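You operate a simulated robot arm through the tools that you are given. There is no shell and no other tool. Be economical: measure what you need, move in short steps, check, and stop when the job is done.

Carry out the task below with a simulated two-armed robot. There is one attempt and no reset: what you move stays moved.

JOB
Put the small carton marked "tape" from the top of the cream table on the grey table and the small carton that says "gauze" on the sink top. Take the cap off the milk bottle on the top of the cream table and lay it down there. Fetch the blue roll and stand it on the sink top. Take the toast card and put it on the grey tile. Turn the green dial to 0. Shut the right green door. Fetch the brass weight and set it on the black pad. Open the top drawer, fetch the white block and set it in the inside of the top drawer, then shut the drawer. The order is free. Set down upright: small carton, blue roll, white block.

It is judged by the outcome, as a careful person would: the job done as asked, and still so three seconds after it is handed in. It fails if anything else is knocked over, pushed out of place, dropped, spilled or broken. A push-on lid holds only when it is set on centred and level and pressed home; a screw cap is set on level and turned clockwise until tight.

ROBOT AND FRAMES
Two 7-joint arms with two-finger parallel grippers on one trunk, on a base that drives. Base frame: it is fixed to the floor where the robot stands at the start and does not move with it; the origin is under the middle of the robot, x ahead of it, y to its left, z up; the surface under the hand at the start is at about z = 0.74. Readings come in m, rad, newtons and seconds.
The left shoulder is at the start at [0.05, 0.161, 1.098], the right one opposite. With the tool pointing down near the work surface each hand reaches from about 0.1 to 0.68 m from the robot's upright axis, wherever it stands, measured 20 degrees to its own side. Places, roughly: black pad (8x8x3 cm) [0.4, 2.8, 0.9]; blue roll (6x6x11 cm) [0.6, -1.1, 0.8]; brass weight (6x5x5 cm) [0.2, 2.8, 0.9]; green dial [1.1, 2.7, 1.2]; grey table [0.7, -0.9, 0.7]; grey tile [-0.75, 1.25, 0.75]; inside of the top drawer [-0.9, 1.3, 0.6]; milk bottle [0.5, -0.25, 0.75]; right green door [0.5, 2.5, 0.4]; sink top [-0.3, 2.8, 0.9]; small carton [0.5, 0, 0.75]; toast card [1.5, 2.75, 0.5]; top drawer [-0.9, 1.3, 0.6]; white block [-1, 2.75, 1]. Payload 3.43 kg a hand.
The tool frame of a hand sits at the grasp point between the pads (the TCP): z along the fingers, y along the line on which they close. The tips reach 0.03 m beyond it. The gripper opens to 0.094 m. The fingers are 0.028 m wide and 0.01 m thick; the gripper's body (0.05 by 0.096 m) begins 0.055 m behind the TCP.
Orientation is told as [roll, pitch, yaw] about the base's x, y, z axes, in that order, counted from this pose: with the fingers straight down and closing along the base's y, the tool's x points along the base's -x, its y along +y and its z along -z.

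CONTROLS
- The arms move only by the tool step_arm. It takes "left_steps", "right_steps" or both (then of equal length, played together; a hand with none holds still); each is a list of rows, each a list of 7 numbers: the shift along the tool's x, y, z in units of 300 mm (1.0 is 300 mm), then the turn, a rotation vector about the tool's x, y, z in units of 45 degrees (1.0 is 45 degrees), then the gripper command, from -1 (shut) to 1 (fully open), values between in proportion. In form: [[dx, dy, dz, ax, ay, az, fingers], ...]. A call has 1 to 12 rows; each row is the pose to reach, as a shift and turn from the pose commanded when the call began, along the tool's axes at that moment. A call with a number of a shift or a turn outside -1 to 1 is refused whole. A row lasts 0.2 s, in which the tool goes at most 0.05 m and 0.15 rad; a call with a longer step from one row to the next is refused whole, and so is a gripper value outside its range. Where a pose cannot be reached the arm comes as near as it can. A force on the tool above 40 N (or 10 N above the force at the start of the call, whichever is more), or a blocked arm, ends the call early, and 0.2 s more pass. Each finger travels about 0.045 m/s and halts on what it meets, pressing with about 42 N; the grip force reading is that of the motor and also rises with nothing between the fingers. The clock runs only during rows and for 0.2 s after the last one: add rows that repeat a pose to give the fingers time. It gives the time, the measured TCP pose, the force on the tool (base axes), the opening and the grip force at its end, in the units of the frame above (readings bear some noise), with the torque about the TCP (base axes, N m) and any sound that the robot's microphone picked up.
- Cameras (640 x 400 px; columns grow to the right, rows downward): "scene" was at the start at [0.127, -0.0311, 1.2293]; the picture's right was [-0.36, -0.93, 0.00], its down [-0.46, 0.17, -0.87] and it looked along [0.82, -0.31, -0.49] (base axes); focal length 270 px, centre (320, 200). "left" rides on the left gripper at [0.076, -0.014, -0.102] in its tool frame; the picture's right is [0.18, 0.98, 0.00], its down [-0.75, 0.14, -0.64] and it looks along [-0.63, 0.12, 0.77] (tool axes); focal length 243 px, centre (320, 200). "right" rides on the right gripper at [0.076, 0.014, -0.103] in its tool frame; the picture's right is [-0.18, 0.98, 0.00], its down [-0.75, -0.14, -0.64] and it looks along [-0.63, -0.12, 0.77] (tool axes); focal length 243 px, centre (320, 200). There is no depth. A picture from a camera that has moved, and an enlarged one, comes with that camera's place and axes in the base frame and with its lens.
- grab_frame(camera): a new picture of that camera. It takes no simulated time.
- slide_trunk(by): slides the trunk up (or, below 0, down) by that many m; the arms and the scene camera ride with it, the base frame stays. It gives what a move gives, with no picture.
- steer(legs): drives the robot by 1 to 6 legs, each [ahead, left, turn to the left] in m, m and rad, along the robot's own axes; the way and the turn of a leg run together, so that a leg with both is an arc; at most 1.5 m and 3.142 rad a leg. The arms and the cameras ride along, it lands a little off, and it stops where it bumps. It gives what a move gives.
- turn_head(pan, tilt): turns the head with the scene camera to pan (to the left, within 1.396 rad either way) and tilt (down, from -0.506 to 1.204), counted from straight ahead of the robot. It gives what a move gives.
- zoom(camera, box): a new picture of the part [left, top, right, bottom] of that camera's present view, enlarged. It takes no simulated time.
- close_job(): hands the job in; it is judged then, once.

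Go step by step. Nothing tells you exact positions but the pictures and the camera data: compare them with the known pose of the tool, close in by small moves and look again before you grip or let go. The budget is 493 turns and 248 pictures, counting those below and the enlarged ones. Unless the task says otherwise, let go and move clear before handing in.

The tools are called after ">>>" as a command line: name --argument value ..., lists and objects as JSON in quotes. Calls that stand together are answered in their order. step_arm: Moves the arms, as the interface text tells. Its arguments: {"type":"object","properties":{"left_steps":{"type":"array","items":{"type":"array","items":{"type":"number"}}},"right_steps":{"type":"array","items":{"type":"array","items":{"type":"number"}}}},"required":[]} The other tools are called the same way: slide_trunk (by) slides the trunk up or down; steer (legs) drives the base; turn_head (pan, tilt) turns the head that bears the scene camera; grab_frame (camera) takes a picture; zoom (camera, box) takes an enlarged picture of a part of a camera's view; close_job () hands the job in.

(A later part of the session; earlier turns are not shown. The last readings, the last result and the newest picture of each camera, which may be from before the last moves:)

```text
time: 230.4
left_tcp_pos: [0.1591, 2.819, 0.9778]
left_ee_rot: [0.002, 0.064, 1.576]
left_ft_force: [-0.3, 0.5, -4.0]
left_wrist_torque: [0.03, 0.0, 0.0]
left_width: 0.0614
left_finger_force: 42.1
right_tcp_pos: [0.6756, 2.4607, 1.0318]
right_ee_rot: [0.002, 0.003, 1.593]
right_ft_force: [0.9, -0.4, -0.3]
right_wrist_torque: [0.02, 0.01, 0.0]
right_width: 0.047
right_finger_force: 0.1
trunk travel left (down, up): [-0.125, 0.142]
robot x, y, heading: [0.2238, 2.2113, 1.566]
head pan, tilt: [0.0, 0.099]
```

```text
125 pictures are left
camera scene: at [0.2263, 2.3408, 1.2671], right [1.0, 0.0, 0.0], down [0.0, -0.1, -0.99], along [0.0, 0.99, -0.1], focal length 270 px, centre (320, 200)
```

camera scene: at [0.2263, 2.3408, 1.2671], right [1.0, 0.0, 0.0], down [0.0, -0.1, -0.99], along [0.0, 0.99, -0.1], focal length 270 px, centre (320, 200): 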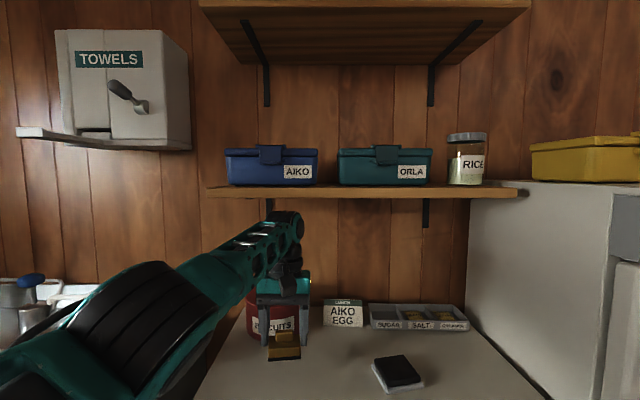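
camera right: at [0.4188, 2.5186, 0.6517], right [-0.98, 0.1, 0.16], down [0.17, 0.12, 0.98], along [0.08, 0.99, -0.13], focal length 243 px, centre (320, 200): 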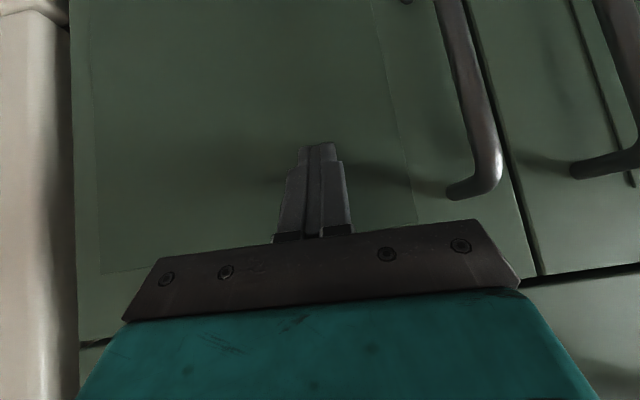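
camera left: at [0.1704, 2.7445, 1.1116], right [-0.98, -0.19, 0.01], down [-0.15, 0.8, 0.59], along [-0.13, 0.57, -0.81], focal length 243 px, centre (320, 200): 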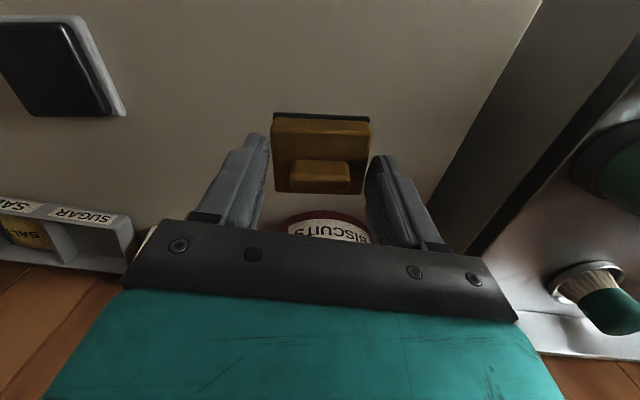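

The lunch boxes are undisturbed. I carry the weight sideways by driving (keeping the low height) until it is over the pad.

>>> steer --legs '[[-0.03, 0, 0], [0, -0.2, 0]]'

>>> step_arm --left_steps '[[0, 0, 0, 0.04, 0, 0, -0.3], [0, 0, 0, 0.081, 0, 0, -0.3], [0, 0, 0, 0.081, 0, 0, -0.3]]'

>>> turn_head --pan 0 --tilt 0.5

>>> grab_frame --camera "left"

>>> grab_frame --camera "scene"

```text
time: 233.2
left_tcp_pos: [0.3618, 2.7882, 0.9769]
left_ee_rot: [0.004, 0.066, 1.578]
left_ft_force: [-0.4, 0.5, -4.5]
left_wrist_torque: [0.04, 0.0, 0.01]
left_width: 0.0612
left_finger_force: 42.2
right_tcp_pos: [0.8788, 2.4289, 1.0319]
right_ee_rot: [0.001, 0.001, 1.593]
right_ft_force: [-0.1, -0.7, 0.5]
right_wrist_torque: [0.01, -0.04, -0.01]
right_width: 0.0468
right_finger_force: 0.0
trunk travel left (down, up): [-0.125, 0.142]
robot x, y, heading: [0.4265, 2.1739, 1.567]
head pan, tilt: [0.0, 0.099]
```

```text
time: 234.0
left_tcp_pos: [0.3593, 2.7917, 0.9803]
left_ee_rot: [-0.066, 0.058, 1.588]
left_ft_force: [-0.9, -0.3, -4.3]
left_wrist_torque: [0.0, 0.02, 0.0]
left_width: 0.0612
left_finger_force: 41.7
left hand out of reach, approached as far as the arm can: row 2, 3
right_tcp_pos: [0.8785, 2.429, 1.0319]
right_ee_rot: [0.002, 0.002, 1.59]
right_ft_force: [-1.3, 0.4, -0.5]
right_wrist_torque: [0.03, -0.01, 0.02]
right_width: 0.0467
right_finger_force: 0.1
trunk travel left (down, up): [-0.125, 0.142]
robot x, y, heading: [0.4247, 2.1733, 1.568]
head pan, tilt: [0.0, 0.099]
```

```text
time: 234.9
left_tcp_pos: [0.3598, 2.792, 0.9805]
left_ee_rot: [-0.066, 0.058, 1.587]
left_ft_force: [0.6, 0.1, -3.9]
left_wrist_torque: [0.02, -0.01, 0.03]
left_width: 0.0606
left_finger_force: 41.9
right_tcp_pos: [0.8781, 2.4287, 1.0332]
right_ee_rot: [0.003, 0.001, 1.593]
right_ft_force: [-0.2, -0.7, 0.6]
right_wrist_torque: [0.02, -0.01, -0.01]
right_width: 0.0469
right_finger_force: 0.0
trunk travel left (down, up): [-0.125, 0.142]
robot x, y, heading: [0.4252, 2.1727, 1.57]
head pan, tilt: [0.0, 0.499]
```

```text
124 pictures are left
camera left: at [0.3676, 2.721, 1.0879], right [-0.98, -0.2, -0.05], down [-0.2, 0.79, 0.59], along [-0.08, 0.58, -0.81], focal length 243 px, centre (320, 200)
```

left: 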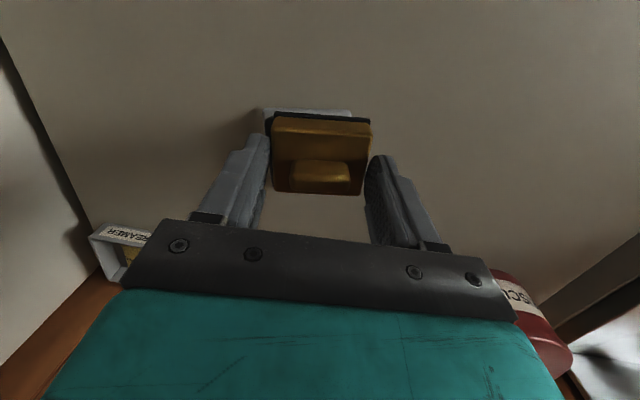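

```text
123 pictures are left
camera scene: at [0.4277, 2.309, 1.2302], right [1.0, 0.0, 0.0], down [0.0, -0.48, -0.88], along [0.0, 0.88, -0.48], focal length 270 px, centre (320, 200)
```

scene: 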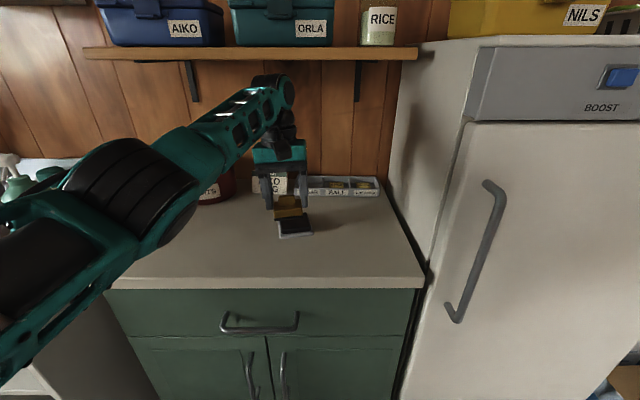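

I corrected the wrong tilt axis; fix both tilts now and re-check over the pad.

>>> step_arm --left_steps '[[0, 0, 0, -0.04, -0.04, 0, -0.3], [0, 0, 0, -0.084, -0.075, 0, -0.3], [0, 0, 0, -0.084, -0.075, 0, -0.3]]'

>>> grab_frame --camera "left"

>>> zoom --camera "scene" --box '[230, 140, 390, 270]'

```text
time: 235.7
left_tcp_pos: [0.3609, 2.7873, 0.9785]
left_ee_rot: [0.005, 0.009, 1.58]
left_ft_force: [-0.1, -0.8, -3.8]
left_wrist_torque: [-0.01, 0.0, -0.01]
left_width: 0.0603
left_finger_force: 41.8
right_tcp_pos: [0.8769, 2.4285, 1.0324]
right_ee_rot: [0.004, 0.003, 1.593]
right_ft_force: [0.5, 1.2, -0.1]
right_wrist_torque: [-0.02, 0.01, 0.0]
right_width: 0.0471
right_finger_force: 0.1
trunk travel left (down, up): [-0.125, 0.142]
robot x, y, heading: [0.4255, 2.1763, 1.563]
head pan, tilt: [0.0, 0.499]
```

```text
122 pictures are left
camera left: at [0.3759, 2.7114, 1.0802], right [-0.98, -0.19, 0.01], down [-0.14, 0.76, 0.64], along [-0.13, 0.63, -0.77], focal length 243 px, centre (320, 200)
```

left: 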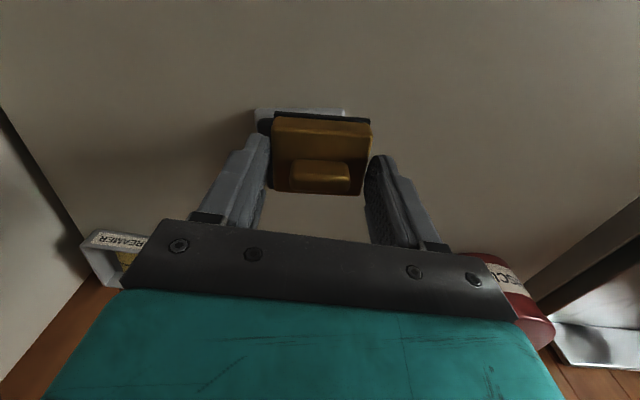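

```text
3.08 times, centred on (310, 205) of scene
camera zoom: at [0.4277, 2.309, 1.2301], right [1.0, 0.0, 0.0], down [0.0, -0.48, -0.88], along [0.0, 0.88, -0.48], focal length 831 px, centre (351, 185)
```

zoom: 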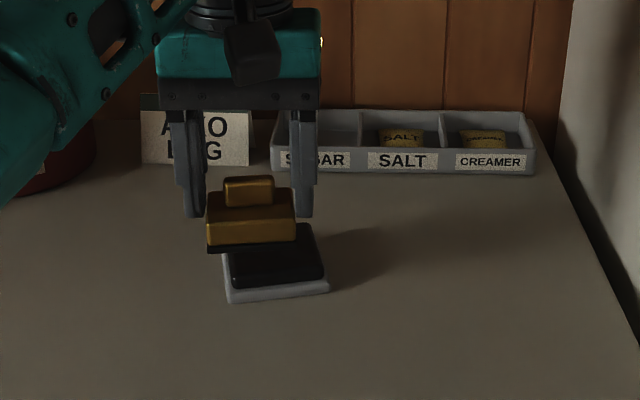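

The pad's centre is about 1.7 cm further right and 1 cm back. Shift and check.

>>> step_arm --left_steps '[[-0.02, -0.03, 0, 0, 0, 0, -0.3], [-0.033, -0.057, 0, 0, 0, 0, -0.3], [-0.033, -0.057, 0, 0, 0, 0, -0.3]]'

>>> zoom --camera "scene" --box '[230, 140, 390, 270]'

```text
time: 236.5
left_tcp_pos: [0.3746, 2.7921, 0.975]
left_ee_rot: [0.005, 0.005, 1.578]
left_ft_force: [0.3, -0.3, -4.0]
left_wrist_torque: [-0.01, 0.0, 0.03]
left_width: 0.0603
left_finger_force: 42.3
left hand out of reach, approached as far as the arm can: row 2, 3
right_tcp_pos: [0.878, 2.4278, 1.0326]
right_ee_rot: [0.0, 0.003, 1.592]
right_ft_force: [0.2, 1.1, 1.9]
right_wrist_torque: [0.01, 0.0, 0.0]
right_width: 0.0469
right_finger_force: 0.1
trunk travel left (down, up): [-0.125, 0.142]
robot x, y, heading: [0.4223, 2.1795, 1.568]
head pan, tilt: [0.0, 0.499]
```

```text
3.08 times, centred on (310, 205) of scene
camera zoom: at [0.4277, 2.309, 1.2301], right [1.0, 0.0, 0.0], down [0.0, -0.48, -0.88], along [0.0, 0.88, -0.48], focal length 831 px, centre (351, 185)
```

zoom: 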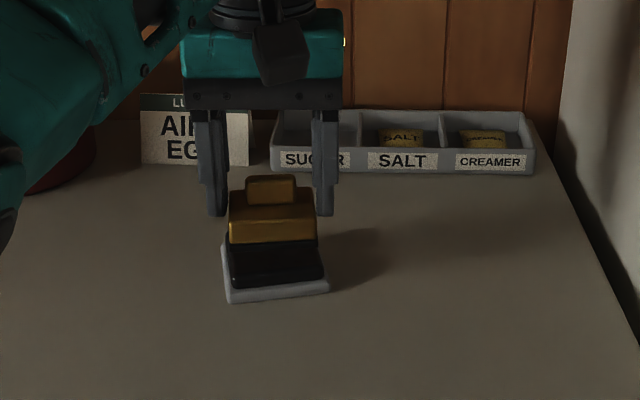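

Aligned. Lower onto the pad until contact.

>>> step_arm --left_steps '[[0, 0, 0.03, 0, 0, 0, -0.3], [0, 0, 0.05, 0, 0, 0, -0.3], [0, 0, 0.065, 0, 0, 0, -0.3], [0, 0, 0.08, 0, 0, 0, -0.3]]'

>>> zoom --camera "scene" --box '[230, 140, 390, 270]'

```text
time: 237.5
left_tcp_pos: [0.3749, 2.792, 0.9513]
left_ee_rot: [0.006, 0.006, 1.578]
left_ft_force: [0.4, -0.7, -4.0]
left_wrist_torque: [-0.03, -0.01, 0.01]
left_width: 0.0603
left_finger_force: 42.1
right_tcp_pos: [0.8772, 2.4285, 1.0323]
right_ee_rot: [0.001, 0.002, 1.59]
right_ft_force: [-0.4, -0.1, -0.5]
right_wrist_torque: [-0.05, 0.0, 0.02]
right_width: 0.047
right_finger_force: 0.1
trunk travel left (down, up): [-0.125, 0.142]
robot x, y, heading: [0.4222, 2.1745, 1.564]
head pan, tilt: [0.0, 0.499]
```

```text
3.08 times, centred on (310, 205) of scene
camera zoom: at [0.4277, 2.309, 1.2301], right [1.0, 0.0, 0.0], down [0.0, -0.48, -0.88], along [0.0, 0.88, -0.48], focal length 831 px, centre (351, 185)
```

zoom: 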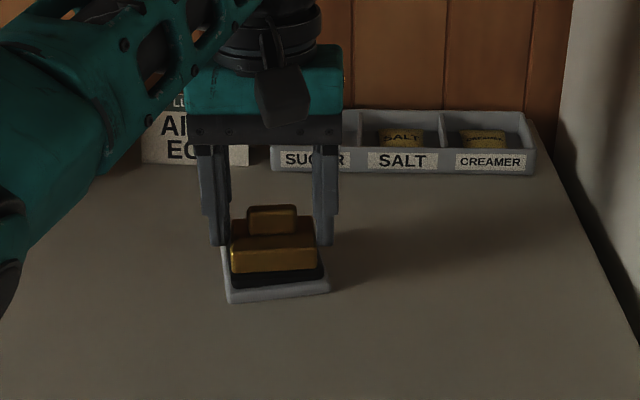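

>>> step_arm --left_steps '[[0, 0, 0.012, 0, 0, 0, -0.3], [0, 0, 0.024, 0, 0, 0, -0.3], [0, 0, 0.036, 0, 0, 0, -0.3], [0, 0, 0.048, 0, 0, 0, -0.3]]'

>>> zoom --camera "scene" --box '[230, 140, 390, 270]'

```text
time: 238.5
left_tcp_pos: [0.3744, 2.7921, 0.9473]
left_ee_rot: [0.004, -0.012, 1.579]
left_ft_force: [-4.0, 0.7, 38.9]
left_wrist_torque: [-0.14, 0.06, 0.36]
left_width: 0.0601
left_finger_force: 41.8
right_tcp_pos: [0.879, 2.4258, 1.0338]
right_ee_rot: [0.001, -0.003, 1.591]
right_ft_force: [-0.1, -0.3, 0.3]
right_wrist_torque: [0.02, -0.01, -0.02]
right_width: 0.0469
right_finger_force: 0.1
trunk travel left (down, up): [-0.125, 0.142]
robot x, y, heading: [0.4238, 2.1747, 1.57]
head pan, tilt: [0.0, 0.499]
```

```text
3.08 times, centred on (310, 205) of scene
camera zoom: at [0.4276, 2.3051, 1.2313], right [1.0, 0.0, 0.0], down [0.0, -0.48, -0.88], along [0.0, 0.88, -0.48], focal length 831 px, centre (351, 185)
```

zoom: 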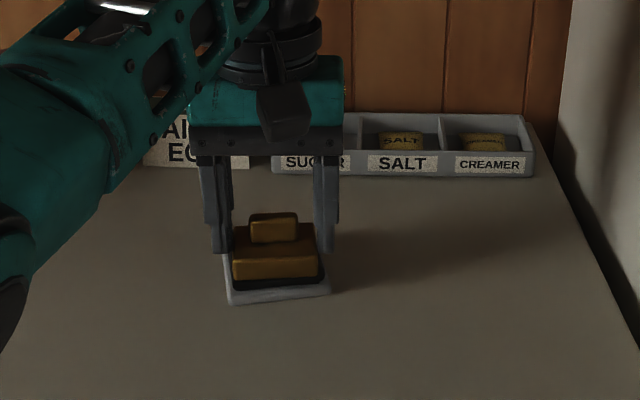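

Resting on the pad. Ease off, release and rise a little, then back away.

>>> step_arm --left_steps '[[0, 0, -0.015, 0, 0, 0, -0.3], [0, 0, -0.015, 0, 0, 0, 0.3], [0, 0, -0.015, 0, 0, 0, 0.8], [0, 0, -0.015, 0, 0, 0, 1], [0, 0, -0.06, 0, 0, 0, 1], [0, 0, -0.12, 0, 0, 0, 1]]'

>>> steer --legs '[[-0.15, 0, 0]]'

>>> zoom --camera "scene" --box '[200, 100, 440, 260]'

```text
time: 239.9
left_tcp_pos: [0.3757, 2.7931, 0.9739]
left_ee_rot: [0.004, 0.007, 1.578]
left_ft_force: [0.3, 0.0, -0.5]
left_wrist_torque: [0.0, 0.0, 0.01]
left_width: 0.094
left_finger_force: 0.1
right_tcp_pos: [0.8771, 2.4274, 1.0317]
right_ee_rot: [0.0, 0.001, 1.592]
right_ft_force: [-0.3, 0.2, 0.4]
right_wrist_torque: [-0.03, -0.04, 0.02]
right_width: 0.0466
right_finger_force: 0.0
trunk travel left (down, up): [-0.125, 0.142]
robot x, y, heading: [0.4265, 2.1778, 1.567]
head pan, tilt: [0.0, 0.499]
```

```text
time: 241.2
left_tcp_pos: [0.3734, 2.6425, 0.9742]
left_ee_rot: [0.006, 0.005, 1.579]
left_ft_force: [-0.6, -0.7, -1.3]
left_wrist_torque: [0.0, -0.05, -0.02]
left_width: 0.094
left_finger_force: 0.0
right_tcp_pos: [0.8772, 2.2772, 1.0313]
right_ee_rot: [0.001, 0.0, 1.59]
right_ft_force: [0.0, -0.5, -0.2]
right_wrist_torque: [-0.01, 0.01, 0.0]
right_width: 0.0469
right_finger_force: 0.0
trunk travel left (down, up): [-0.125, 0.142]
robot x, y, heading: [0.4223, 2.0283, 1.568]
head pan, tilt: [0.0, 0.499]
```

```text
2.50 times, centred on (320, 180) of scene
camera zoom: at [0.4271, 2.1594, 1.2303], right [1.0, 0.0, 0.0], down [0.0, -0.48, -0.88], along [0.0, 0.88, -0.48], focal length 675 px, centre (320, 250)
```

zoom: 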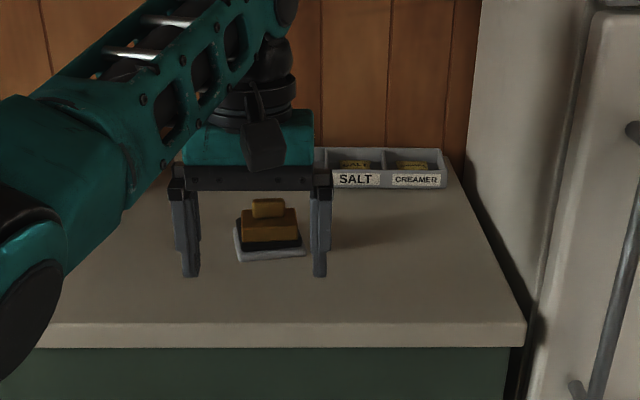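

The weight sits on the pad. Next the green dial on the fridge panel: raise the left hand, back off and move right.

>>> step_arm --left_steps '[[0.1, 0.02, -0.05, 0, 0, 0, 0], [0.25, 0.05, -0.1, 0, 0, 0, 0], [0.4, 0.08, -0.15, 0, 0, 0, -0.5], [0.5, 0.1, -0.2, 0, 0, 0, -1]]'

>>> steer --legs '[[-0.1, 0, 0], [0, -0.4, 0]]'

>>> turn_head --pan -0.3 --tilt 0.2

>>> grab_frame --camera "scene"

```text
time: 242.2
left_tcp_pos: [0.3445, 2.4937, 1.0349]
left_ee_rot: [0.007, 0.006, 1.579]
left_ft_force: [0.0, 0.1, -0.1]
left_wrist_torque: [-0.01, -0.02, -0.01]
left_width: 0.008
left_finger_force: 0.0
right_tcp_pos: [0.8767, 2.2796, 1.0321]
right_ee_rot: [0.0, 0.001, 1.593]
right_ft_force: [0.6, 0.4, 1.1]
right_wrist_torque: [-0.03, 0.01, 0.0]
right_width: 0.047
right_finger_force: 0.0
trunk travel left (down, up): [-0.125, 0.142]
robot x, y, heading: [0.423, 2.027, 1.564]
head pan, tilt: [0.0, 0.499]
```

```text
time: 247.1
left_tcp_pos: [0.7409, 2.3947, 1.0341]
left_ee_rot: [0.005, 0.005, 1.586]
left_ft_force: [0.9, 0.5, 0.1]
left_wrist_torque: [0.01, -0.02, -0.01]
left_width: 0.0
left_finger_force: 33.1
right_tcp_pos: [1.2758, 2.1815, 1.0324]
right_ee_rot: [0.002, 0.0, 1.601]
right_ft_force: [1.1, 0.4, -0.1]
right_wrist_torque: [0.04, -0.03, -0.01]
right_width: 0.0467
right_finger_force: 0.0
trunk travel left (down, up): [-0.125, 0.142]
robot x, y, heading: [0.8235, 1.9284, 1.574]
head pan, tilt: [0.0, 0.499]
```

```text
time: 247.9
left_tcp_pos: [0.7423, 2.3935, 1.0342]
left_ee_rot: [0.006, 0.008, 1.584]
left_ft_force: [-0.9, 0.2, -0.5]
left_wrist_torque: [0.01, -0.03, 0.02]
left_width: 0.0
left_finger_force: 33.0
right_tcp_pos: [1.2752, 2.1821, 1.032]
right_ee_rot: [0.002, 0.0, 1.599]
right_ft_force: [0.0, 0.8, 0.0]
right_wrist_torque: [0.0, 0.01, 0.0]
right_width: 0.0468
right_finger_force: 0.1
trunk travel left (down, up): [-0.125, 0.142]
robot x, y, heading: [0.8234, 1.9315, 1.574]
head pan, tilt: [-0.3, 0.201]
```

```text
116 pictures are left
camera scene: at [0.8532, 2.0576, 1.2578], right [0.96, -0.29, 0.0], down [-0.06, -0.19, -0.98], along [0.29, 0.94, -0.2], focal length 270 px, centre (320, 200)
```

scene: 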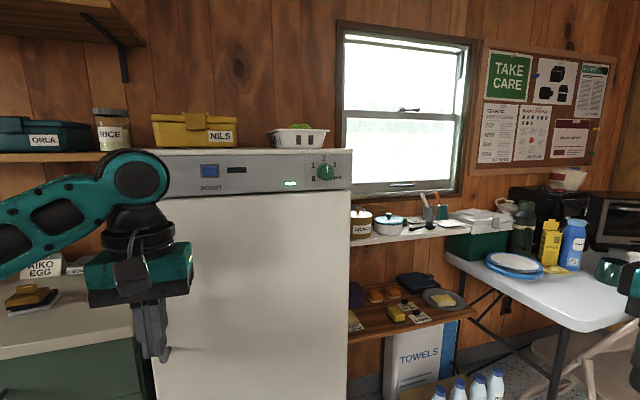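

>>> zoom --camera "scene" --box '[270, 140, 370, 200]'

>>> zoom --camera "scene" --box '[330, 260, 490, 350]'

```text
6.40 times, centred on (320, 170) of scene
camera zoom: at [0.8532, 2.0576, 1.2578], right [0.96, -0.29, 0.0], down [-0.06, -0.19, -0.98], along [0.29, 0.94, -0.2], focal length 1728 px, centre (320, 392)
```

zoom: 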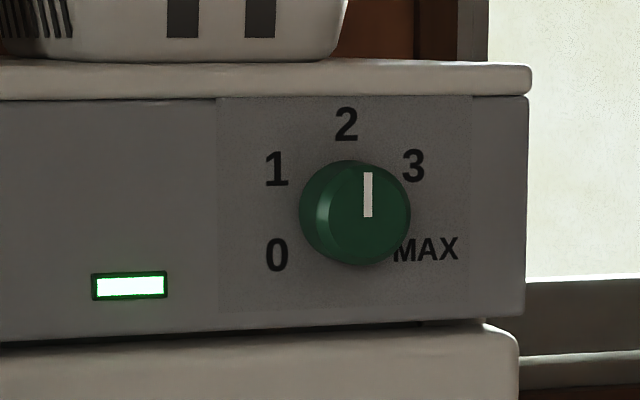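

```text
4.00 times, centred on (410, 305) of scene
camera zoom: at [0.8532, 2.0576, 1.2578], right [0.96, -0.29, 0.0], down [-0.06, -0.19, -0.98], along [0.29, 0.94, -0.2], focal length 1080 px, centre (-40, -220)
```

zoom: 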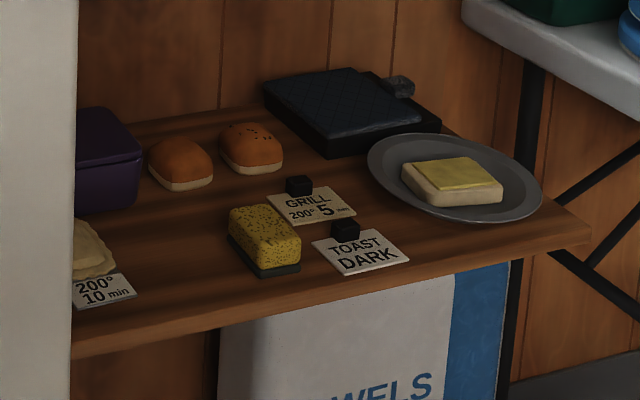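

The dial points to 2; "0" is 120° counter-clockwise. The toast card stands on the low shelf (with a black cube as handle). I move the base right and take a second view of the dial for its position.

>>> steer --legs '[[0, -0.2, 0]]'

>>> zoom --camera "scene" --box '[160, 100, 400, 250]'

```text
time: 250.2
left_tcp_pos: [0.9409, 2.3951, 1.0351]
left_ee_rot: [0.005, 0.005, 1.586]
left_ft_force: [0.9, -0.5, 0.7]
left_wrist_torque: [-0.01, -0.02, 0.01]
left_width: 0.0
left_finger_force: 32.5
right_tcp_pos: [1.4747, 2.1812, 1.0319]
right_ee_rot: [0.001, 0.001, 1.598]
right_ft_force: [-0.2, 0.8, 0.5]
right_wrist_torque: [0.01, 0.01, 0.0]
right_width: 0.0471
right_finger_force: 0.0
trunk travel left (down, up): [-0.125, 0.142]
robot x, y, heading: [1.0204, 1.9285, 1.57]
head pan, tilt: [-0.3, 0.201]
```

```text
2.67 times, centred on (280, 175) of scene
camera zoom: at [1.0527, 2.0579, 1.2579], right [0.96, -0.29, 0.0], down [-0.06, -0.19, -0.98], along [0.29, 0.94, -0.2], focal length 720 px, centre (427, 267)
```

zoom: 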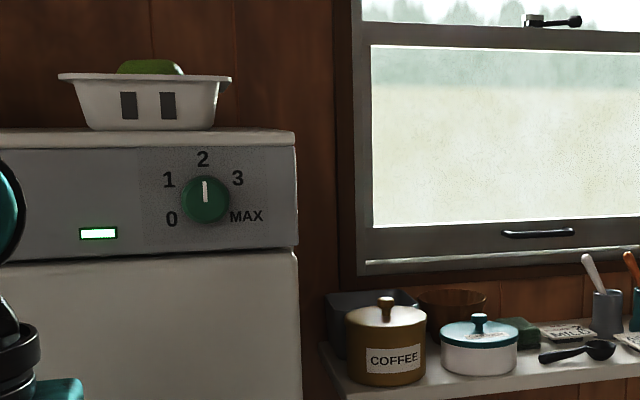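

Triangulated knob face centre: (1.053,2.652,1.196). I pitch the left hand forward in two calls while bringing it in front of the dial.

>>> step_arm --left_steps '[[0.04, -0.03, -0.06, 0, -0.18, 0, 0.4], [0.08, -0.06, -0.12, 0, -0.36, 0, 0.4], [0.08, -0.09, -0.2, 0, -0.54, 0, 0.4], [0.08, -0.12, -0.28, 0, -0.72, 0, 0.4], [0.08, -0.15, -0.36, 0, -0.9, 0, 0.4], [0.08, -0.18, -0.42, 0, -1, 0, 0.4]]'

>>> step_arm --left_steps '[[0, -0.05, 0, 0, -0.18, 0, 0.4], [0, -0.1, 0, 0, -0.36, 0, 0.4], [0, -0.15, 0, 0, -0.54, 0, 0.4], [0, -0.18, 0, 0, -0.72, 0, 0.4], [0, -0.18, 0, 0, -0.9, 0, 0.4], [0, -0.18, 0, 0, -1, 0, 0.4]]'

```text
time: 251.6
left_tcp_pos: [0.9972, 2.3716, 1.1609]
left_ee_rot: [0.01, -0.781, 1.582]
left_ft_force: [-0.2, 0.4, 0.5]
left_wrist_torque: [0.01, 0.03, 0.06]
left_width: 0.0658
left_finger_force: 0.0
right_tcp_pos: [1.4758, 2.1816, 1.0337]
right_ee_rot: [0.001, 0.0, 1.595]
right_ft_force: [-0.1, -0.2, 0.1]
right_wrist_torque: [-0.01, -0.02, 0.01]
right_width: 0.0472
right_finger_force: 0.0
trunk travel left (down, up): [-0.125, 0.142]
robot x, y, heading: [1.0257, 1.9312, 1.572]
head pan, tilt: [-0.3, 0.201]
```

```text
time: 253.0
left_tcp_pos: [1.0506, 2.3722, 1.1614]
left_ee_rot: [0.954, -1.564, 0.631]
left_ft_force: [0.3, 0.5, 0.0]
left_wrist_torque: [0.02, -0.01, 0.02]
left_width: 0.0659
left_finger_force: 0.1
right_tcp_pos: [1.4739, 2.1821, 1.0323]
right_ee_rot: [0.003, -0.001, 1.599]
right_ft_force: [0.8, 0.4, -0.3]
right_wrist_torque: [0.03, -0.01, -0.01]
right_width: 0.0471
right_finger_force: 0.1
trunk travel left (down, up): [-0.125, 0.142]
robot x, y, heading: [1.0212, 1.9282, 1.573]
head pan, tilt: [-0.3, 0.201]
```

Now raise to the dial's height and pre-roll the hand 60° clockwise.

>>> step_arm --left_steps '[[-0.03, 0, 0, 0, 0, 0.18, 0.4], [-0.06, 0, 0, 0, 0, 0.36, 0.4], [-0.09, 0, 0, 0, 0, 0.54, 0.4], [-0.117, -0.008, 0, 0, 0, 0.72, 0.4], [-0.117, -0.008, 0, 0, 0, 0.9, 0.4], [-0.117, -0.008, 0, 0, 0, 1, 0.4]]'

>>> step_arm --left_steps '[[0, 0, 0, 0, 0, 0.18, 0.4], [0, 0, 0, 0, 0, 0.36, 0.4]]'

>>> grab_frame --camera "left"

>>> grab_frame --camera "scene"

```text
time: 254.4
left_tcp_pos: [1.052, 2.3738, 1.1953]
left_ee_rot: [1.561, -0.778, 0.02]
left_ft_force: [0.3, 0.3, 0.5]
left_wrist_torque: [-0.02, 0.01, -0.02]
left_width: 0.0658
left_finger_force: 0.1
right_tcp_pos: [1.475, 2.1817, 1.0332]
right_ee_rot: [0.001, 0.0, 1.598]
right_ft_force: [-0.6, -0.5, 0.1]
right_wrist_torque: [-0.02, -0.04, 0.0]
right_width: 0.0469
right_finger_force: 0.1
trunk travel left (down, up): [-0.125, 0.142]
robot x, y, heading: [1.024, 1.9325, 1.572]
head pan, tilt: [-0.3, 0.201]
```

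```text
time: 255.0
left_tcp_pos: [1.0515, 2.3741, 1.1958]
left_ee_rot: [1.563, -0.496, 0.017]
left_ft_force: [0.3, -0.4, 0.2]
left_wrist_torque: [-0.02, 0.02, 0.03]
left_width: 0.066
left_finger_force: 0.1
right_tcp_pos: [1.4752, 2.1817, 1.0321]
right_ee_rot: [0.001, -0.001, 1.598]
right_ft_force: [0.4, -0.6, 0.4]
right_wrist_torque: [-0.01, 0.0, -0.01]
right_width: 0.0471
right_finger_force: 0.0
trunk travel left (down, up): [-0.125, 0.142]
robot x, y, heading: [1.0217, 1.9258, 1.568]
head pan, tilt: [-0.3, 0.201]
```

```text
112 pictures are left
camera left: at [0.9933, 2.2692, 1.1471], right [-0.63, 0.0, 0.78], down [0.6, -0.63, 0.49], along [0.49, 0.78, 0.4], focal length 243 px, centre (320, 200)
```

left: 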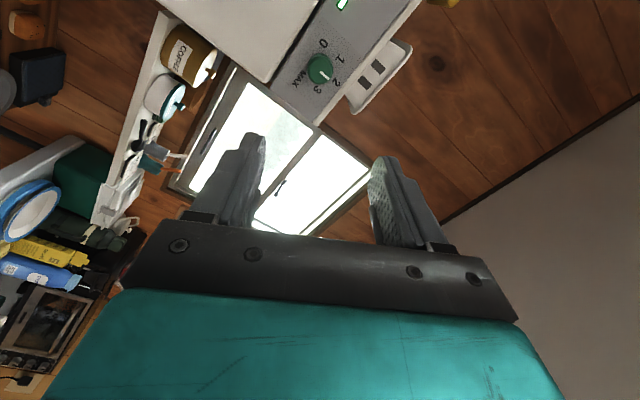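

```text
111 pictures are left
camera scene: at [1.0525, 2.0579, 1.2579], right [0.96, -0.29, 0.0], down [-0.06, -0.19, -0.98], along [0.29, 0.94, -0.2], focal length 270 px, centre (320, 200)
```

scene: 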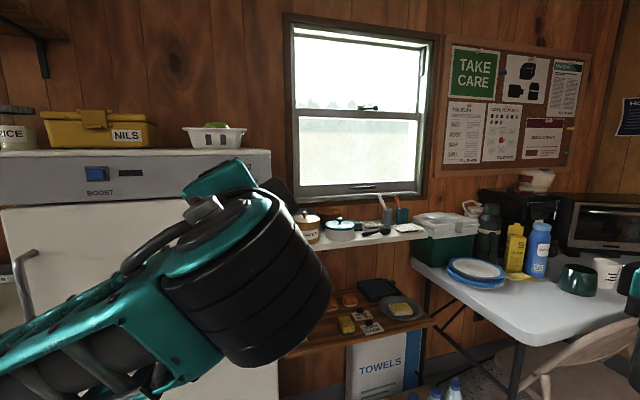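

The wrist camera agrees: the dial is straight ahead of the fingers. Advance to just before it.

>>> step_arm --left_steps '[[0, 0, 0.15, 0, 0, 0, 0.4], [0, 0, 0.3, 0, 0, 0, 0.4], [0, 0, 0.45, 0, 0, 0, 0.4], [0, 0, 0.6, 0, 0, 0, 0.4], [0, 0, 0.72, 0, 0, 0, 0.4]]'

>>> grab_frame --camera "left"

```text
time: 256.2
left_tcp_pos: [1.0495, 2.5902, 1.1939]
left_ee_rot: [1.564, -0.496, 0.016]
left_ft_force: [-0.5, -0.1, 0.2]
left_wrist_torque: [0.01, -0.05, 0.05]
left_width: 0.0657
left_finger_force: 0.0
right_tcp_pos: [1.4756, 2.1814, 1.0325]
right_ee_rot: [0.001, 0.001, 1.6]
right_ft_force: [-0.3, 0.2, -0.1]
right_wrist_torque: [-0.02, 0.03, 0.02]
right_width: 0.0471
right_finger_force: 0.1
trunk travel left (down, up): [-0.125, 0.142]
robot x, y, heading: [1.0232, 1.9306, 1.571]
head pan, tilt: [-0.3, 0.201]
```

```text
110 pictures are left
camera left: at [0.9902, 2.4867, 1.1448], right [-0.63, 0.0, 0.78], down [0.6, -0.63, 0.49], along [0.49, 0.78, 0.4], focal length 243 px, centre (320, 200)
```

left: 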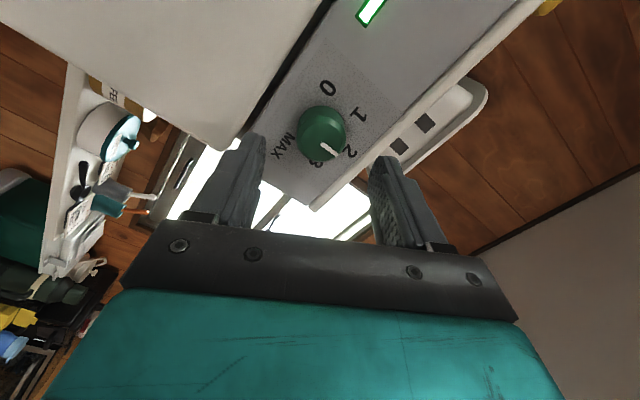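

Centred within 3 mm. Advance 4 cm and close on the knob.

>>> step_arm --left_steps '[[0, 0.008, 0.08, 0, 0, 0, 0.4], [0, 0.008, 0.145, 0, 0, 0, 0.4], [0, 0.008, 0.145, 0, 0, 0, 0], [0, 0.008, 0.145, 0, 0, 0, -0.2], [0, 0.008, 0.145, 0, 0, 0, -0.2]]'

>>> grab_frame --camera "left"

```text
time: 257.4
left_tcp_pos: [1.0489, 2.6328, 1.1945]
left_ee_rot: [1.563, -0.497, 0.018]
left_ft_force: [0.7, 0.3, -1.7]
left_wrist_torque: [-0.04, -0.03, -0.01]
left_width: 0.0388
left_finger_force: 0.5
right_tcp_pos: [1.4746, 2.1828, 1.0329]
right_ee_rot: [0.003, 0.002, 1.598]
right_ft_force: [-0.3, -0.7, 0.2]
right_wrist_torque: [0.03, -0.03, 0.01]
right_width: 0.047
right_finger_force: 0.1
trunk travel left (down, up): [-0.125, 0.142]
robot x, y, heading: [1.0231, 1.9273, 1.576]
head pan, tilt: [-0.3, 0.201]
```

```text
109 pictures are left
camera left: at [0.989, 2.5291, 1.1465], right [-0.63, 0.0, 0.78], down [0.6, -0.63, 0.49], along [0.49, 0.78, 0.4], focal length 243 px, centre (320, 200)
```

left: 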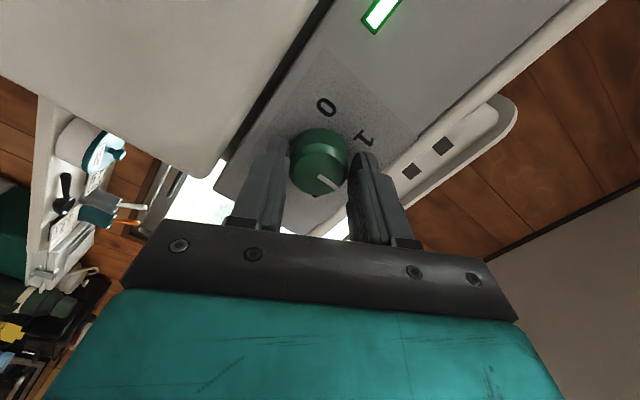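

Grip firmly, then turn counter-clockwise.

>>> step_arm --left_steps '[[0, 0, 0, 0, 0, 0, -0.5], [0, 0, 0, 0, 0, 0, -0.5], [0, 0, 0, 0, 0, 0, -0.5]]'

>>> step_arm --left_steps '[[0, 0, 0, 0, 0, -0.18, -0.5], [0, 0, 0, 0, 0, -0.36, -0.5], [0, 0, 0, 0, 0, -0.54, -0.5], [0, 0, 0, 0, 0, -0.72, -0.5], [0, 0, 0, 0, 0, -0.9, -0.5], [0, 0, 0, 0, 0, -1, -0.5]]'

>>> grab_frame --camera "left"

```text
time: 258.2
left_tcp_pos: [1.0479, 2.6322, 1.1944]
left_ee_rot: [1.561, -0.498, 0.017]
left_ft_force: [2.2, 0.2, -3.6]
left_wrist_torque: [-0.28, 0.01, -0.34]
left_width: 0.0374
left_finger_force: 44.8
right_tcp_pos: [1.4756, 2.1817, 1.0323]
right_ee_rot: [0.003, 0.001, 1.596]
right_ft_force: [0.4, 0.1, 0.2]
right_wrist_torque: [0.01, 0.0, -0.02]
right_width: 0.047
right_finger_force: 0.1
trunk travel left (down, up): [-0.125, 0.142]
robot x, y, heading: [1.0259, 1.9255, 1.574]
head pan, tilt: [-0.3, 0.201]
```

```text
time: 259.6
left_tcp_pos: [1.0502, 2.6332, 1.1927]
left_ee_rot: [1.528, -1.284, 0.053]
left_ft_force: [8.5, -10.6, -16.4]
left_wrist_torque: [-1.48, 0.05, -0.53]
left_width: 0.0377
left_finger_force: 44.8
right_tcp_pos: [1.4757, 2.181, 1.0306]
right_ee_rot: [0.004, 0.003, 1.599]
right_ft_force: [-0.5, 0.0, 1.1]
right_wrist_torque: [-0.01, 0.0, 0.0]
right_width: 0.0472
right_finger_force: 0.1
trunk travel left (down, up): [-0.125, 0.142]
robot x, y, heading: [1.0216, 1.9229, 1.575]
head pan, tilt: [-0.3, 0.201]
```

```text
108 pictures are left
camera left: at [1.0432, 2.5293, 1.117], right [-0.99, -0.01, 0.1], down [0.09, -0.63, 0.77], along [0.06, 0.77, 0.63], focal length 243 px, centre (320, 200)
```

left: 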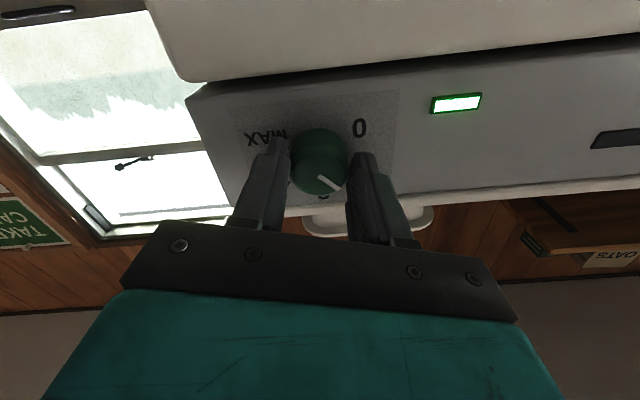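

The knob follows. Continue, with a slight recentring.

>>> step_arm --left_steps '[[0.009, -0.006, 0, 0, 0, -0.18, -0.5], [0.009, -0.006, 0, 0, 0, -0.36, -0.5], [0.009, -0.006, 0, 0, 0, -0.54, -0.5], [0.009, -0.006, 0, 0, 0, -0.72, -0.5], [0.009, -0.006, 0, 0, 0, -0.9, -0.5], [0.009, -0.006, 0, 0, 0, -1, -0.5]]'

>>> step_arm --left_steps '[[0, 0, 0, 0, 0, -0.18, -0.5], [0, 0, 0, 0, 0, -0.36, -0.5], [0, 0, 0, 0, 0, -0.54, -0.5], [0, 0, 0, 0, 0, -0.67, -0.5]]'

>>> grab_frame --camera "left"

```text
time: 261.0
left_tcp_pos: [1.0528, 2.6338, 1.1932]
left_ee_rot: [-1.562, -1.072, -3.139]
left_ft_force: [16.9, 10.9, 2.2]
left_wrist_torque: [-0.53, 0.04, -1.37]
left_width: 0.0376
left_finger_force: 44.8
right_tcp_pos: [1.4771, 2.1823, 1.0318]
right_ee_rot: [0.003, 0.002, 1.598]
right_ft_force: [0.1, 0.0, 0.4]
right_wrist_torque: [-0.01, 0.03, 0.02]
right_width: 0.0468
right_finger_force: 0.0
trunk travel left (down, up): [-0.125, 0.142]
robot x, y, heading: [1.0219, 1.928, 1.573]
head pan, tilt: [-0.3, 0.201]
```

```text
time: 262.0
left_tcp_pos: [1.0529, 2.6328, 1.1942]
left_ee_rot: [-1.57, -0.549, -3.134]
left_ft_force: [21.8, 15.7, 10.6]
left_wrist_torque: [0.3, 0.59, -1.29]
left_width: 0.0374
left_finger_force: 45.1
right_tcp_pos: [1.4777, 2.183, 1.0309]
right_ee_rot: [0.006, 0.002, 1.596]
right_ft_force: [0.3, -0.3, 0.5]
right_wrist_torque: [0.02, 0.0, -0.04]
right_width: 0.0471
right_finger_force: 0.0
trunk travel left (down, up): [-0.125, 0.142]
robot x, y, heading: [1.0232, 1.9276, 1.576]
head pan, tilt: [-0.3, 0.201]
```

```text
107 pictures are left
camera left: at [1.1268, 2.5308, 1.1665], right [-0.36, 0.0, -0.93], down [-0.71, -0.65, 0.27], along [-0.61, 0.76, 0.23], focal length 243 px, centre (320, 200)
```

left: 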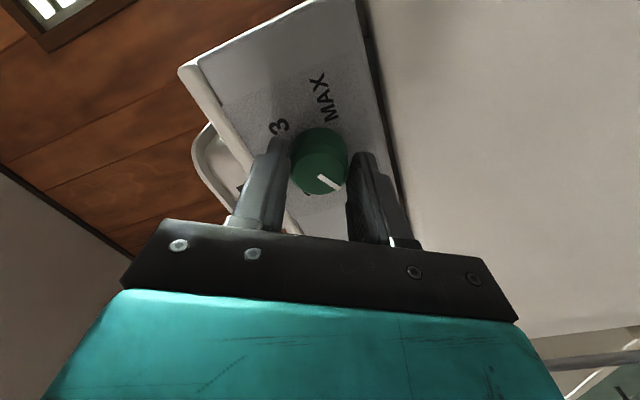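

Turned 120°. Release and back straight off to inspect.

>>> step_arm --left_steps '[[0, 0, 0, 0, 0, 0, 0], [0, 0, 0, 0, 0, 0, 0.4], [0, 0, 0, 0, 0, 0, 0.4], [0, 0, -0.12, 0, 0, 0, 0.4], [0, 0, -0.26, 0, 0, 0, 0.4], [0, 0, -0.4, 0, 0, 0, 0.4], [0, 0, -0.54, 0, 0, 0, 0.4]]'

>>> zoom --camera "left" --box '[200, 40, 440, 190]'

```text
time: 263.6
left_tcp_pos: [1.0477, 2.4706, 1.1944]
left_ee_rot: [-1.568, -0.55, -3.121]
left_ft_force: [0.1, 0.5, 0.8]
left_wrist_torque: [0.02, -0.01, -0.02]
left_width: 0.0658
left_finger_force: 0.0
right_tcp_pos: [1.4753, 2.1819, 1.033]
right_ee_rot: [0.001, 0.001, 1.597]
right_ft_force: [0.2, 0.2, 0.3]
right_wrist_torque: [0.0, -0.01, -0.02]
right_width: 0.0467
right_finger_force: 0.1
trunk travel left (down, up): [-0.125, 0.142]
robot x, y, heading: [1.0234, 1.9286, 1.571]
head pan, tilt: [-0.3, 0.201]
```

```text
2.67 times, centred on (320, 115) of left
camera zoom: at [1.1219, 2.3693, 1.1667], right [-0.36, -0.01, -0.93], down [-0.7, -0.66, 0.28], along [-0.62, 0.75, 0.23], focal length 647 px, centre (320, 427)
```

zoom: 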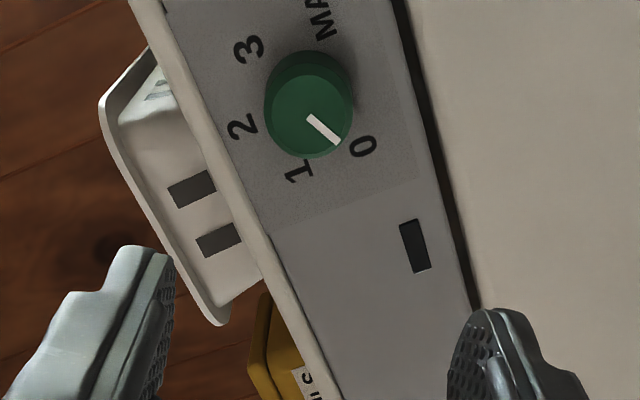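

The indicator light went off and the pointer is at 0. Next the toast card: its cube triangulates to (1.452,2.805,0.66) on the low shelf, so I'll reach in with the left hand tilted forward. Unroll the left hand and raise the right out of the way.

>>> step_arm --left_steps '[[0, 0, -0.1, 0, 0, 0.18, 0.1], [0, 0, -0.2, 0, 0, 0.36, 0.1], [0, 0, -0.3, 0, 0, 0.54, 0.1], [0, 0, -0.35, 0, 0, 0.72, 0.1], [0, 0, -0.35, 0, 0, 0.9, 0.1], [0, 0, -0.35, 0, 0, 1, 0.1]]' --right_steps '[[0, 0, -0.1, 0, 0, 0, 0], [0, 0, -0.2, 0, 0, 0, 0], [0, 0, -0.3, 0, 0, 0, 0], [0, 0, -0.4, 0, 0, 0, 0], [0, 0, -0.5, 0, 0, 0, 0], [0, 0, -0.5, 0, 0, 0, 0]]'

>>> step_arm --left_steps '[[0, 0, 0, 0, 0, 0.18, 0.1], [0, 0, 0, 0, 0, 0.33, 0.1]]'

>>> step_arm --left_steps '[[0, 0, 0, 0, 0.18, 0, 0.1], [0, 0, 0, 0, 0.36, 0, 0.1], [0, 0, 0, 0, 0.54, 0, 0.1], [0, 0, 0, 0, 0.67, 0, 0.1]]'

>>> steer --legs '[[0, -0.37, 0]]'

>>> slide_trunk --by -0.12

>>> turn_head --pan 0 --tilt 0.5

>>> grab_frame --camera "scene"

```text
time: 265.0
left_tcp_pos: [1.0488, 2.3686, 1.1934]
left_ee_rot: [-1.56, -1.344, -3.128]
left_ft_force: [0.1, 0.1, -0.6]
left_wrist_torque: [0.01, 0.01, -0.02]
left_width: 0.0516
left_finger_force: 0.0
right_tcp_pos: [1.475, 2.1816, 1.1839]
right_ee_rot: [0.002, -0.001, 1.598]
right_ft_force: [0.5, 0.0, -0.5]
right_wrist_torque: [-0.02, -0.02, -0.01]
right_width: 0.0472
right_finger_force: 0.1
trunk travel left (down, up): [-0.125, 0.142]
robot x, y, heading: [1.0223, 1.9266, 1.573]
head pan, tilt: [-0.3, 0.201]
```

```text
time: 265.6
left_tcp_pos: [1.0496, 2.3693, 1.1933]
left_ee_rot: [1.466, -1.54, 0.128]
left_ft_force: [-0.6, 0.2, 0.5]
left_wrist_torque: [-0.03, 0.0, 0.0]
left_width: 0.0517
left_finger_force: 0.0
right_tcp_pos: [1.4744, 2.1823, 1.1816]
right_ee_rot: [0.002, 0.002, 1.599]
right_ft_force: [0.5, 0.3, -0.1]
right_wrist_torque: [-0.03, 0.01, 0.03]
right_width: 0.0469
right_finger_force: 0.0
trunk travel left (down, up): [-0.125, 0.142]
robot x, y, heading: [1.0249, 1.9279, 1.573]
head pan, tilt: [-0.3, 0.201]
```

```text
time: 266.6
left_tcp_pos: [1.0559, 2.4306, 1.1656]
left_ee_rot: [0.042, -1.04, 1.548]
left_ft_force: [1.1, -0.3, 0.7]
left_wrist_torque: [0.0, 0.01, 0.02]
left_width: 0.0518
left_finger_force: 0.0
left hand out of reach, approached as far as the arm can: row 2, 3, 4
right_tcp_pos: [1.475, 2.1824, 1.182]
right_ee_rot: [0.003, 0.002, 1.598]
right_ft_force: [-0.6, -0.3, 0.1]
right_wrist_torque: [0.01, 0.0, -0.03]
right_width: 0.0471
right_finger_force: 0.0
trunk travel left (down, up): [-0.125, 0.142]
robot x, y, heading: [1.0177, 1.9257, 1.572]
head pan, tilt: [-0.3, 0.201]
```

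```text
time: 270.4
left_tcp_pos: [1.4259, 2.43, 1.1661]
left_ee_rot: [0.04, -1.043, 1.548]
left_ft_force: [-0.2, -0.1, -0.3]
left_wrist_torque: [-0.04, 0.01, -0.02]
left_width: 0.0515
left_finger_force: 0.0
right_tcp_pos: [1.844, 2.1817, 1.1816]
right_ee_rot: [0.001, -0.001, 1.597]
right_ft_force: [0.2, 0.3, -0.1]
right_wrist_torque: [-0.03, -0.02, 0.01]
right_width: 0.0471
right_finger_force: 0.0
trunk travel left (down, up): [-0.125, 0.142]
robot x, y, heading: [1.395, 1.9261, 1.571]
head pan, tilt: [-0.3, 0.201]
```

```text
time: 271.9
left_tcp_pos: [1.4254, 2.4303, 1.0459]
left_ee_rot: [0.041, -1.043, 1.549]
left_ft_force: [-0.6, -0.8, -0.1]
left_wrist_torque: [-0.01, -0.02, -0.02]
left_width: 0.0519
left_finger_force: 0.0
right_tcp_pos: [1.8439, 2.1817, 1.0624]
right_ee_rot: [0.001, -0.001, 1.597]
right_ft_force: [-0.5, 0.3, 0.0]
right_wrist_torque: [0.02, -0.01, 0.03]
right_width: 0.0471
right_finger_force: 0.1
trunk travel left (down, up): [-0.005, 0.262]
robot x, y, heading: [1.3967, 1.9252, 1.571]
head pan, tilt: [-0.3, 0.201]
```

```text
time: 272.7
left_tcp_pos: [1.4238, 2.4302, 1.0456]
left_ee_rot: [0.04, -1.042, 1.548]
left_ft_force: [-0.6, -0.6, 0.8]
left_wrist_torque: [-0.01, 0.01, 0.01]
left_width: 0.0515
left_finger_force: 0.0
right_tcp_pos: [1.8446, 2.1824, 1.0628]
right_ee_rot: [0.002, 0.001, 1.596]
right_ft_force: [-0.1, 0.2, -0.2]
right_wrist_torque: [0.01, 0.02, 0.01]
right_width: 0.0472
right_finger_force: 0.0
trunk travel left (down, up): [-0.005, 0.262]
robot x, y, heading: [1.3921, 1.9281, 1.571]
head pan, tilt: [0.0, 0.499]
```

```text
105 pictures are left
camera scene: at [1.3948, 2.0602, 1.1102], right [1.0, 0.0, 0.0], down [0.0, -0.48, -0.88], along [0.0, 0.88, -0.48], focal length 270 px, centre (320, 200)
```

scene: 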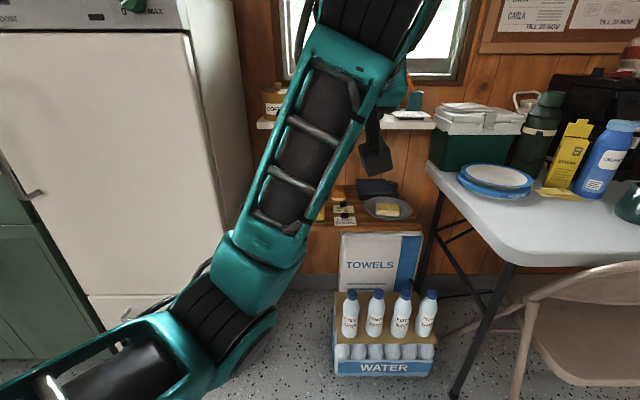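

I see the cards on the low shelf; cube re-estimated at (1.465,2.81,0.66). Lower the left hand in front of the shelf.

>>> step_arm --left_steps '[[0.12, -0.02, 0.07, 0, 0, 0, 0.1], [0.25, -0.04, 0.14, 0, 0, 0, 0.1], [0.37, -0.06, 0.21, 0, 0, 0, 0.1], [0.5, -0.08, 0.29, 0, 0, 0, 0.1], [0.62, -0.1, 0.36, 0, 0, 0, 0.1], [0.75, -0.12, 0.43, 0, 0, 0, 0.1], [0.866, -0.13, 0.5, 0, 0, 0, 0.1]]'

>>> grab_frame --camera "left"

>>> grab_frame --camera "scene"

```text
time: 274.4
left_tcp_pos: [1.461, 2.4617, 0.8438]
left_ee_rot: [0.028, -1.234, 1.557]
left_ft_force: [0.8, 0.0, -0.5]
left_wrist_torque: [-0.02, 0.02, -0.01]
left_width: 0.0517
left_finger_force: 0.1
right_tcp_pos: [1.8444, 2.1812, 1.0624]
right_ee_rot: [0.002, -0.002, 1.596]
right_ft_force: [0.3, 0.1, -0.5]
right_wrist_torque: [0.02, 0.03, -0.01]
right_width: 0.0468
right_finger_force: 0.1
trunk travel left (down, up): [-0.005, 0.262]
robot x, y, heading: [1.3914, 1.9257, 1.571]
head pan, tilt: [0.0, 0.499]
stopped in row 7 (left hand): the arm was blocked; the commanded pose is now the measured one
```

```text
104 pictures are left
camera left: at [1.4756, 2.3397, 0.8065], right [-0.98, -0.07, -0.16], down [-0.13, -0.36, 0.92], along [-0.13, 0.93, 0.34], focal length 243 px, centre (320, 200)
```

left: 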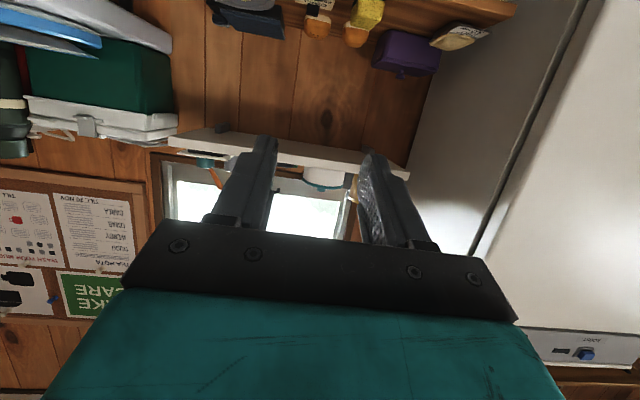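

```text
103 pictures are left
camera scene: at [1.3947, 2.0601, 1.1102], right [1.0, 0.0, 0.0], down [0.0, -0.48, -0.88], along [0.0, 0.88, -0.48], focal length 270 px, centre (320, 200)
```

scene: 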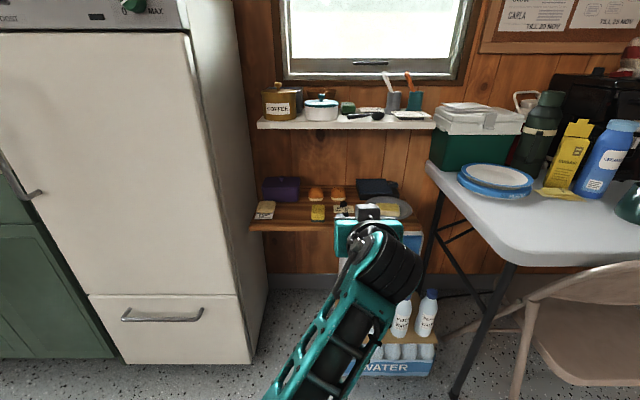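

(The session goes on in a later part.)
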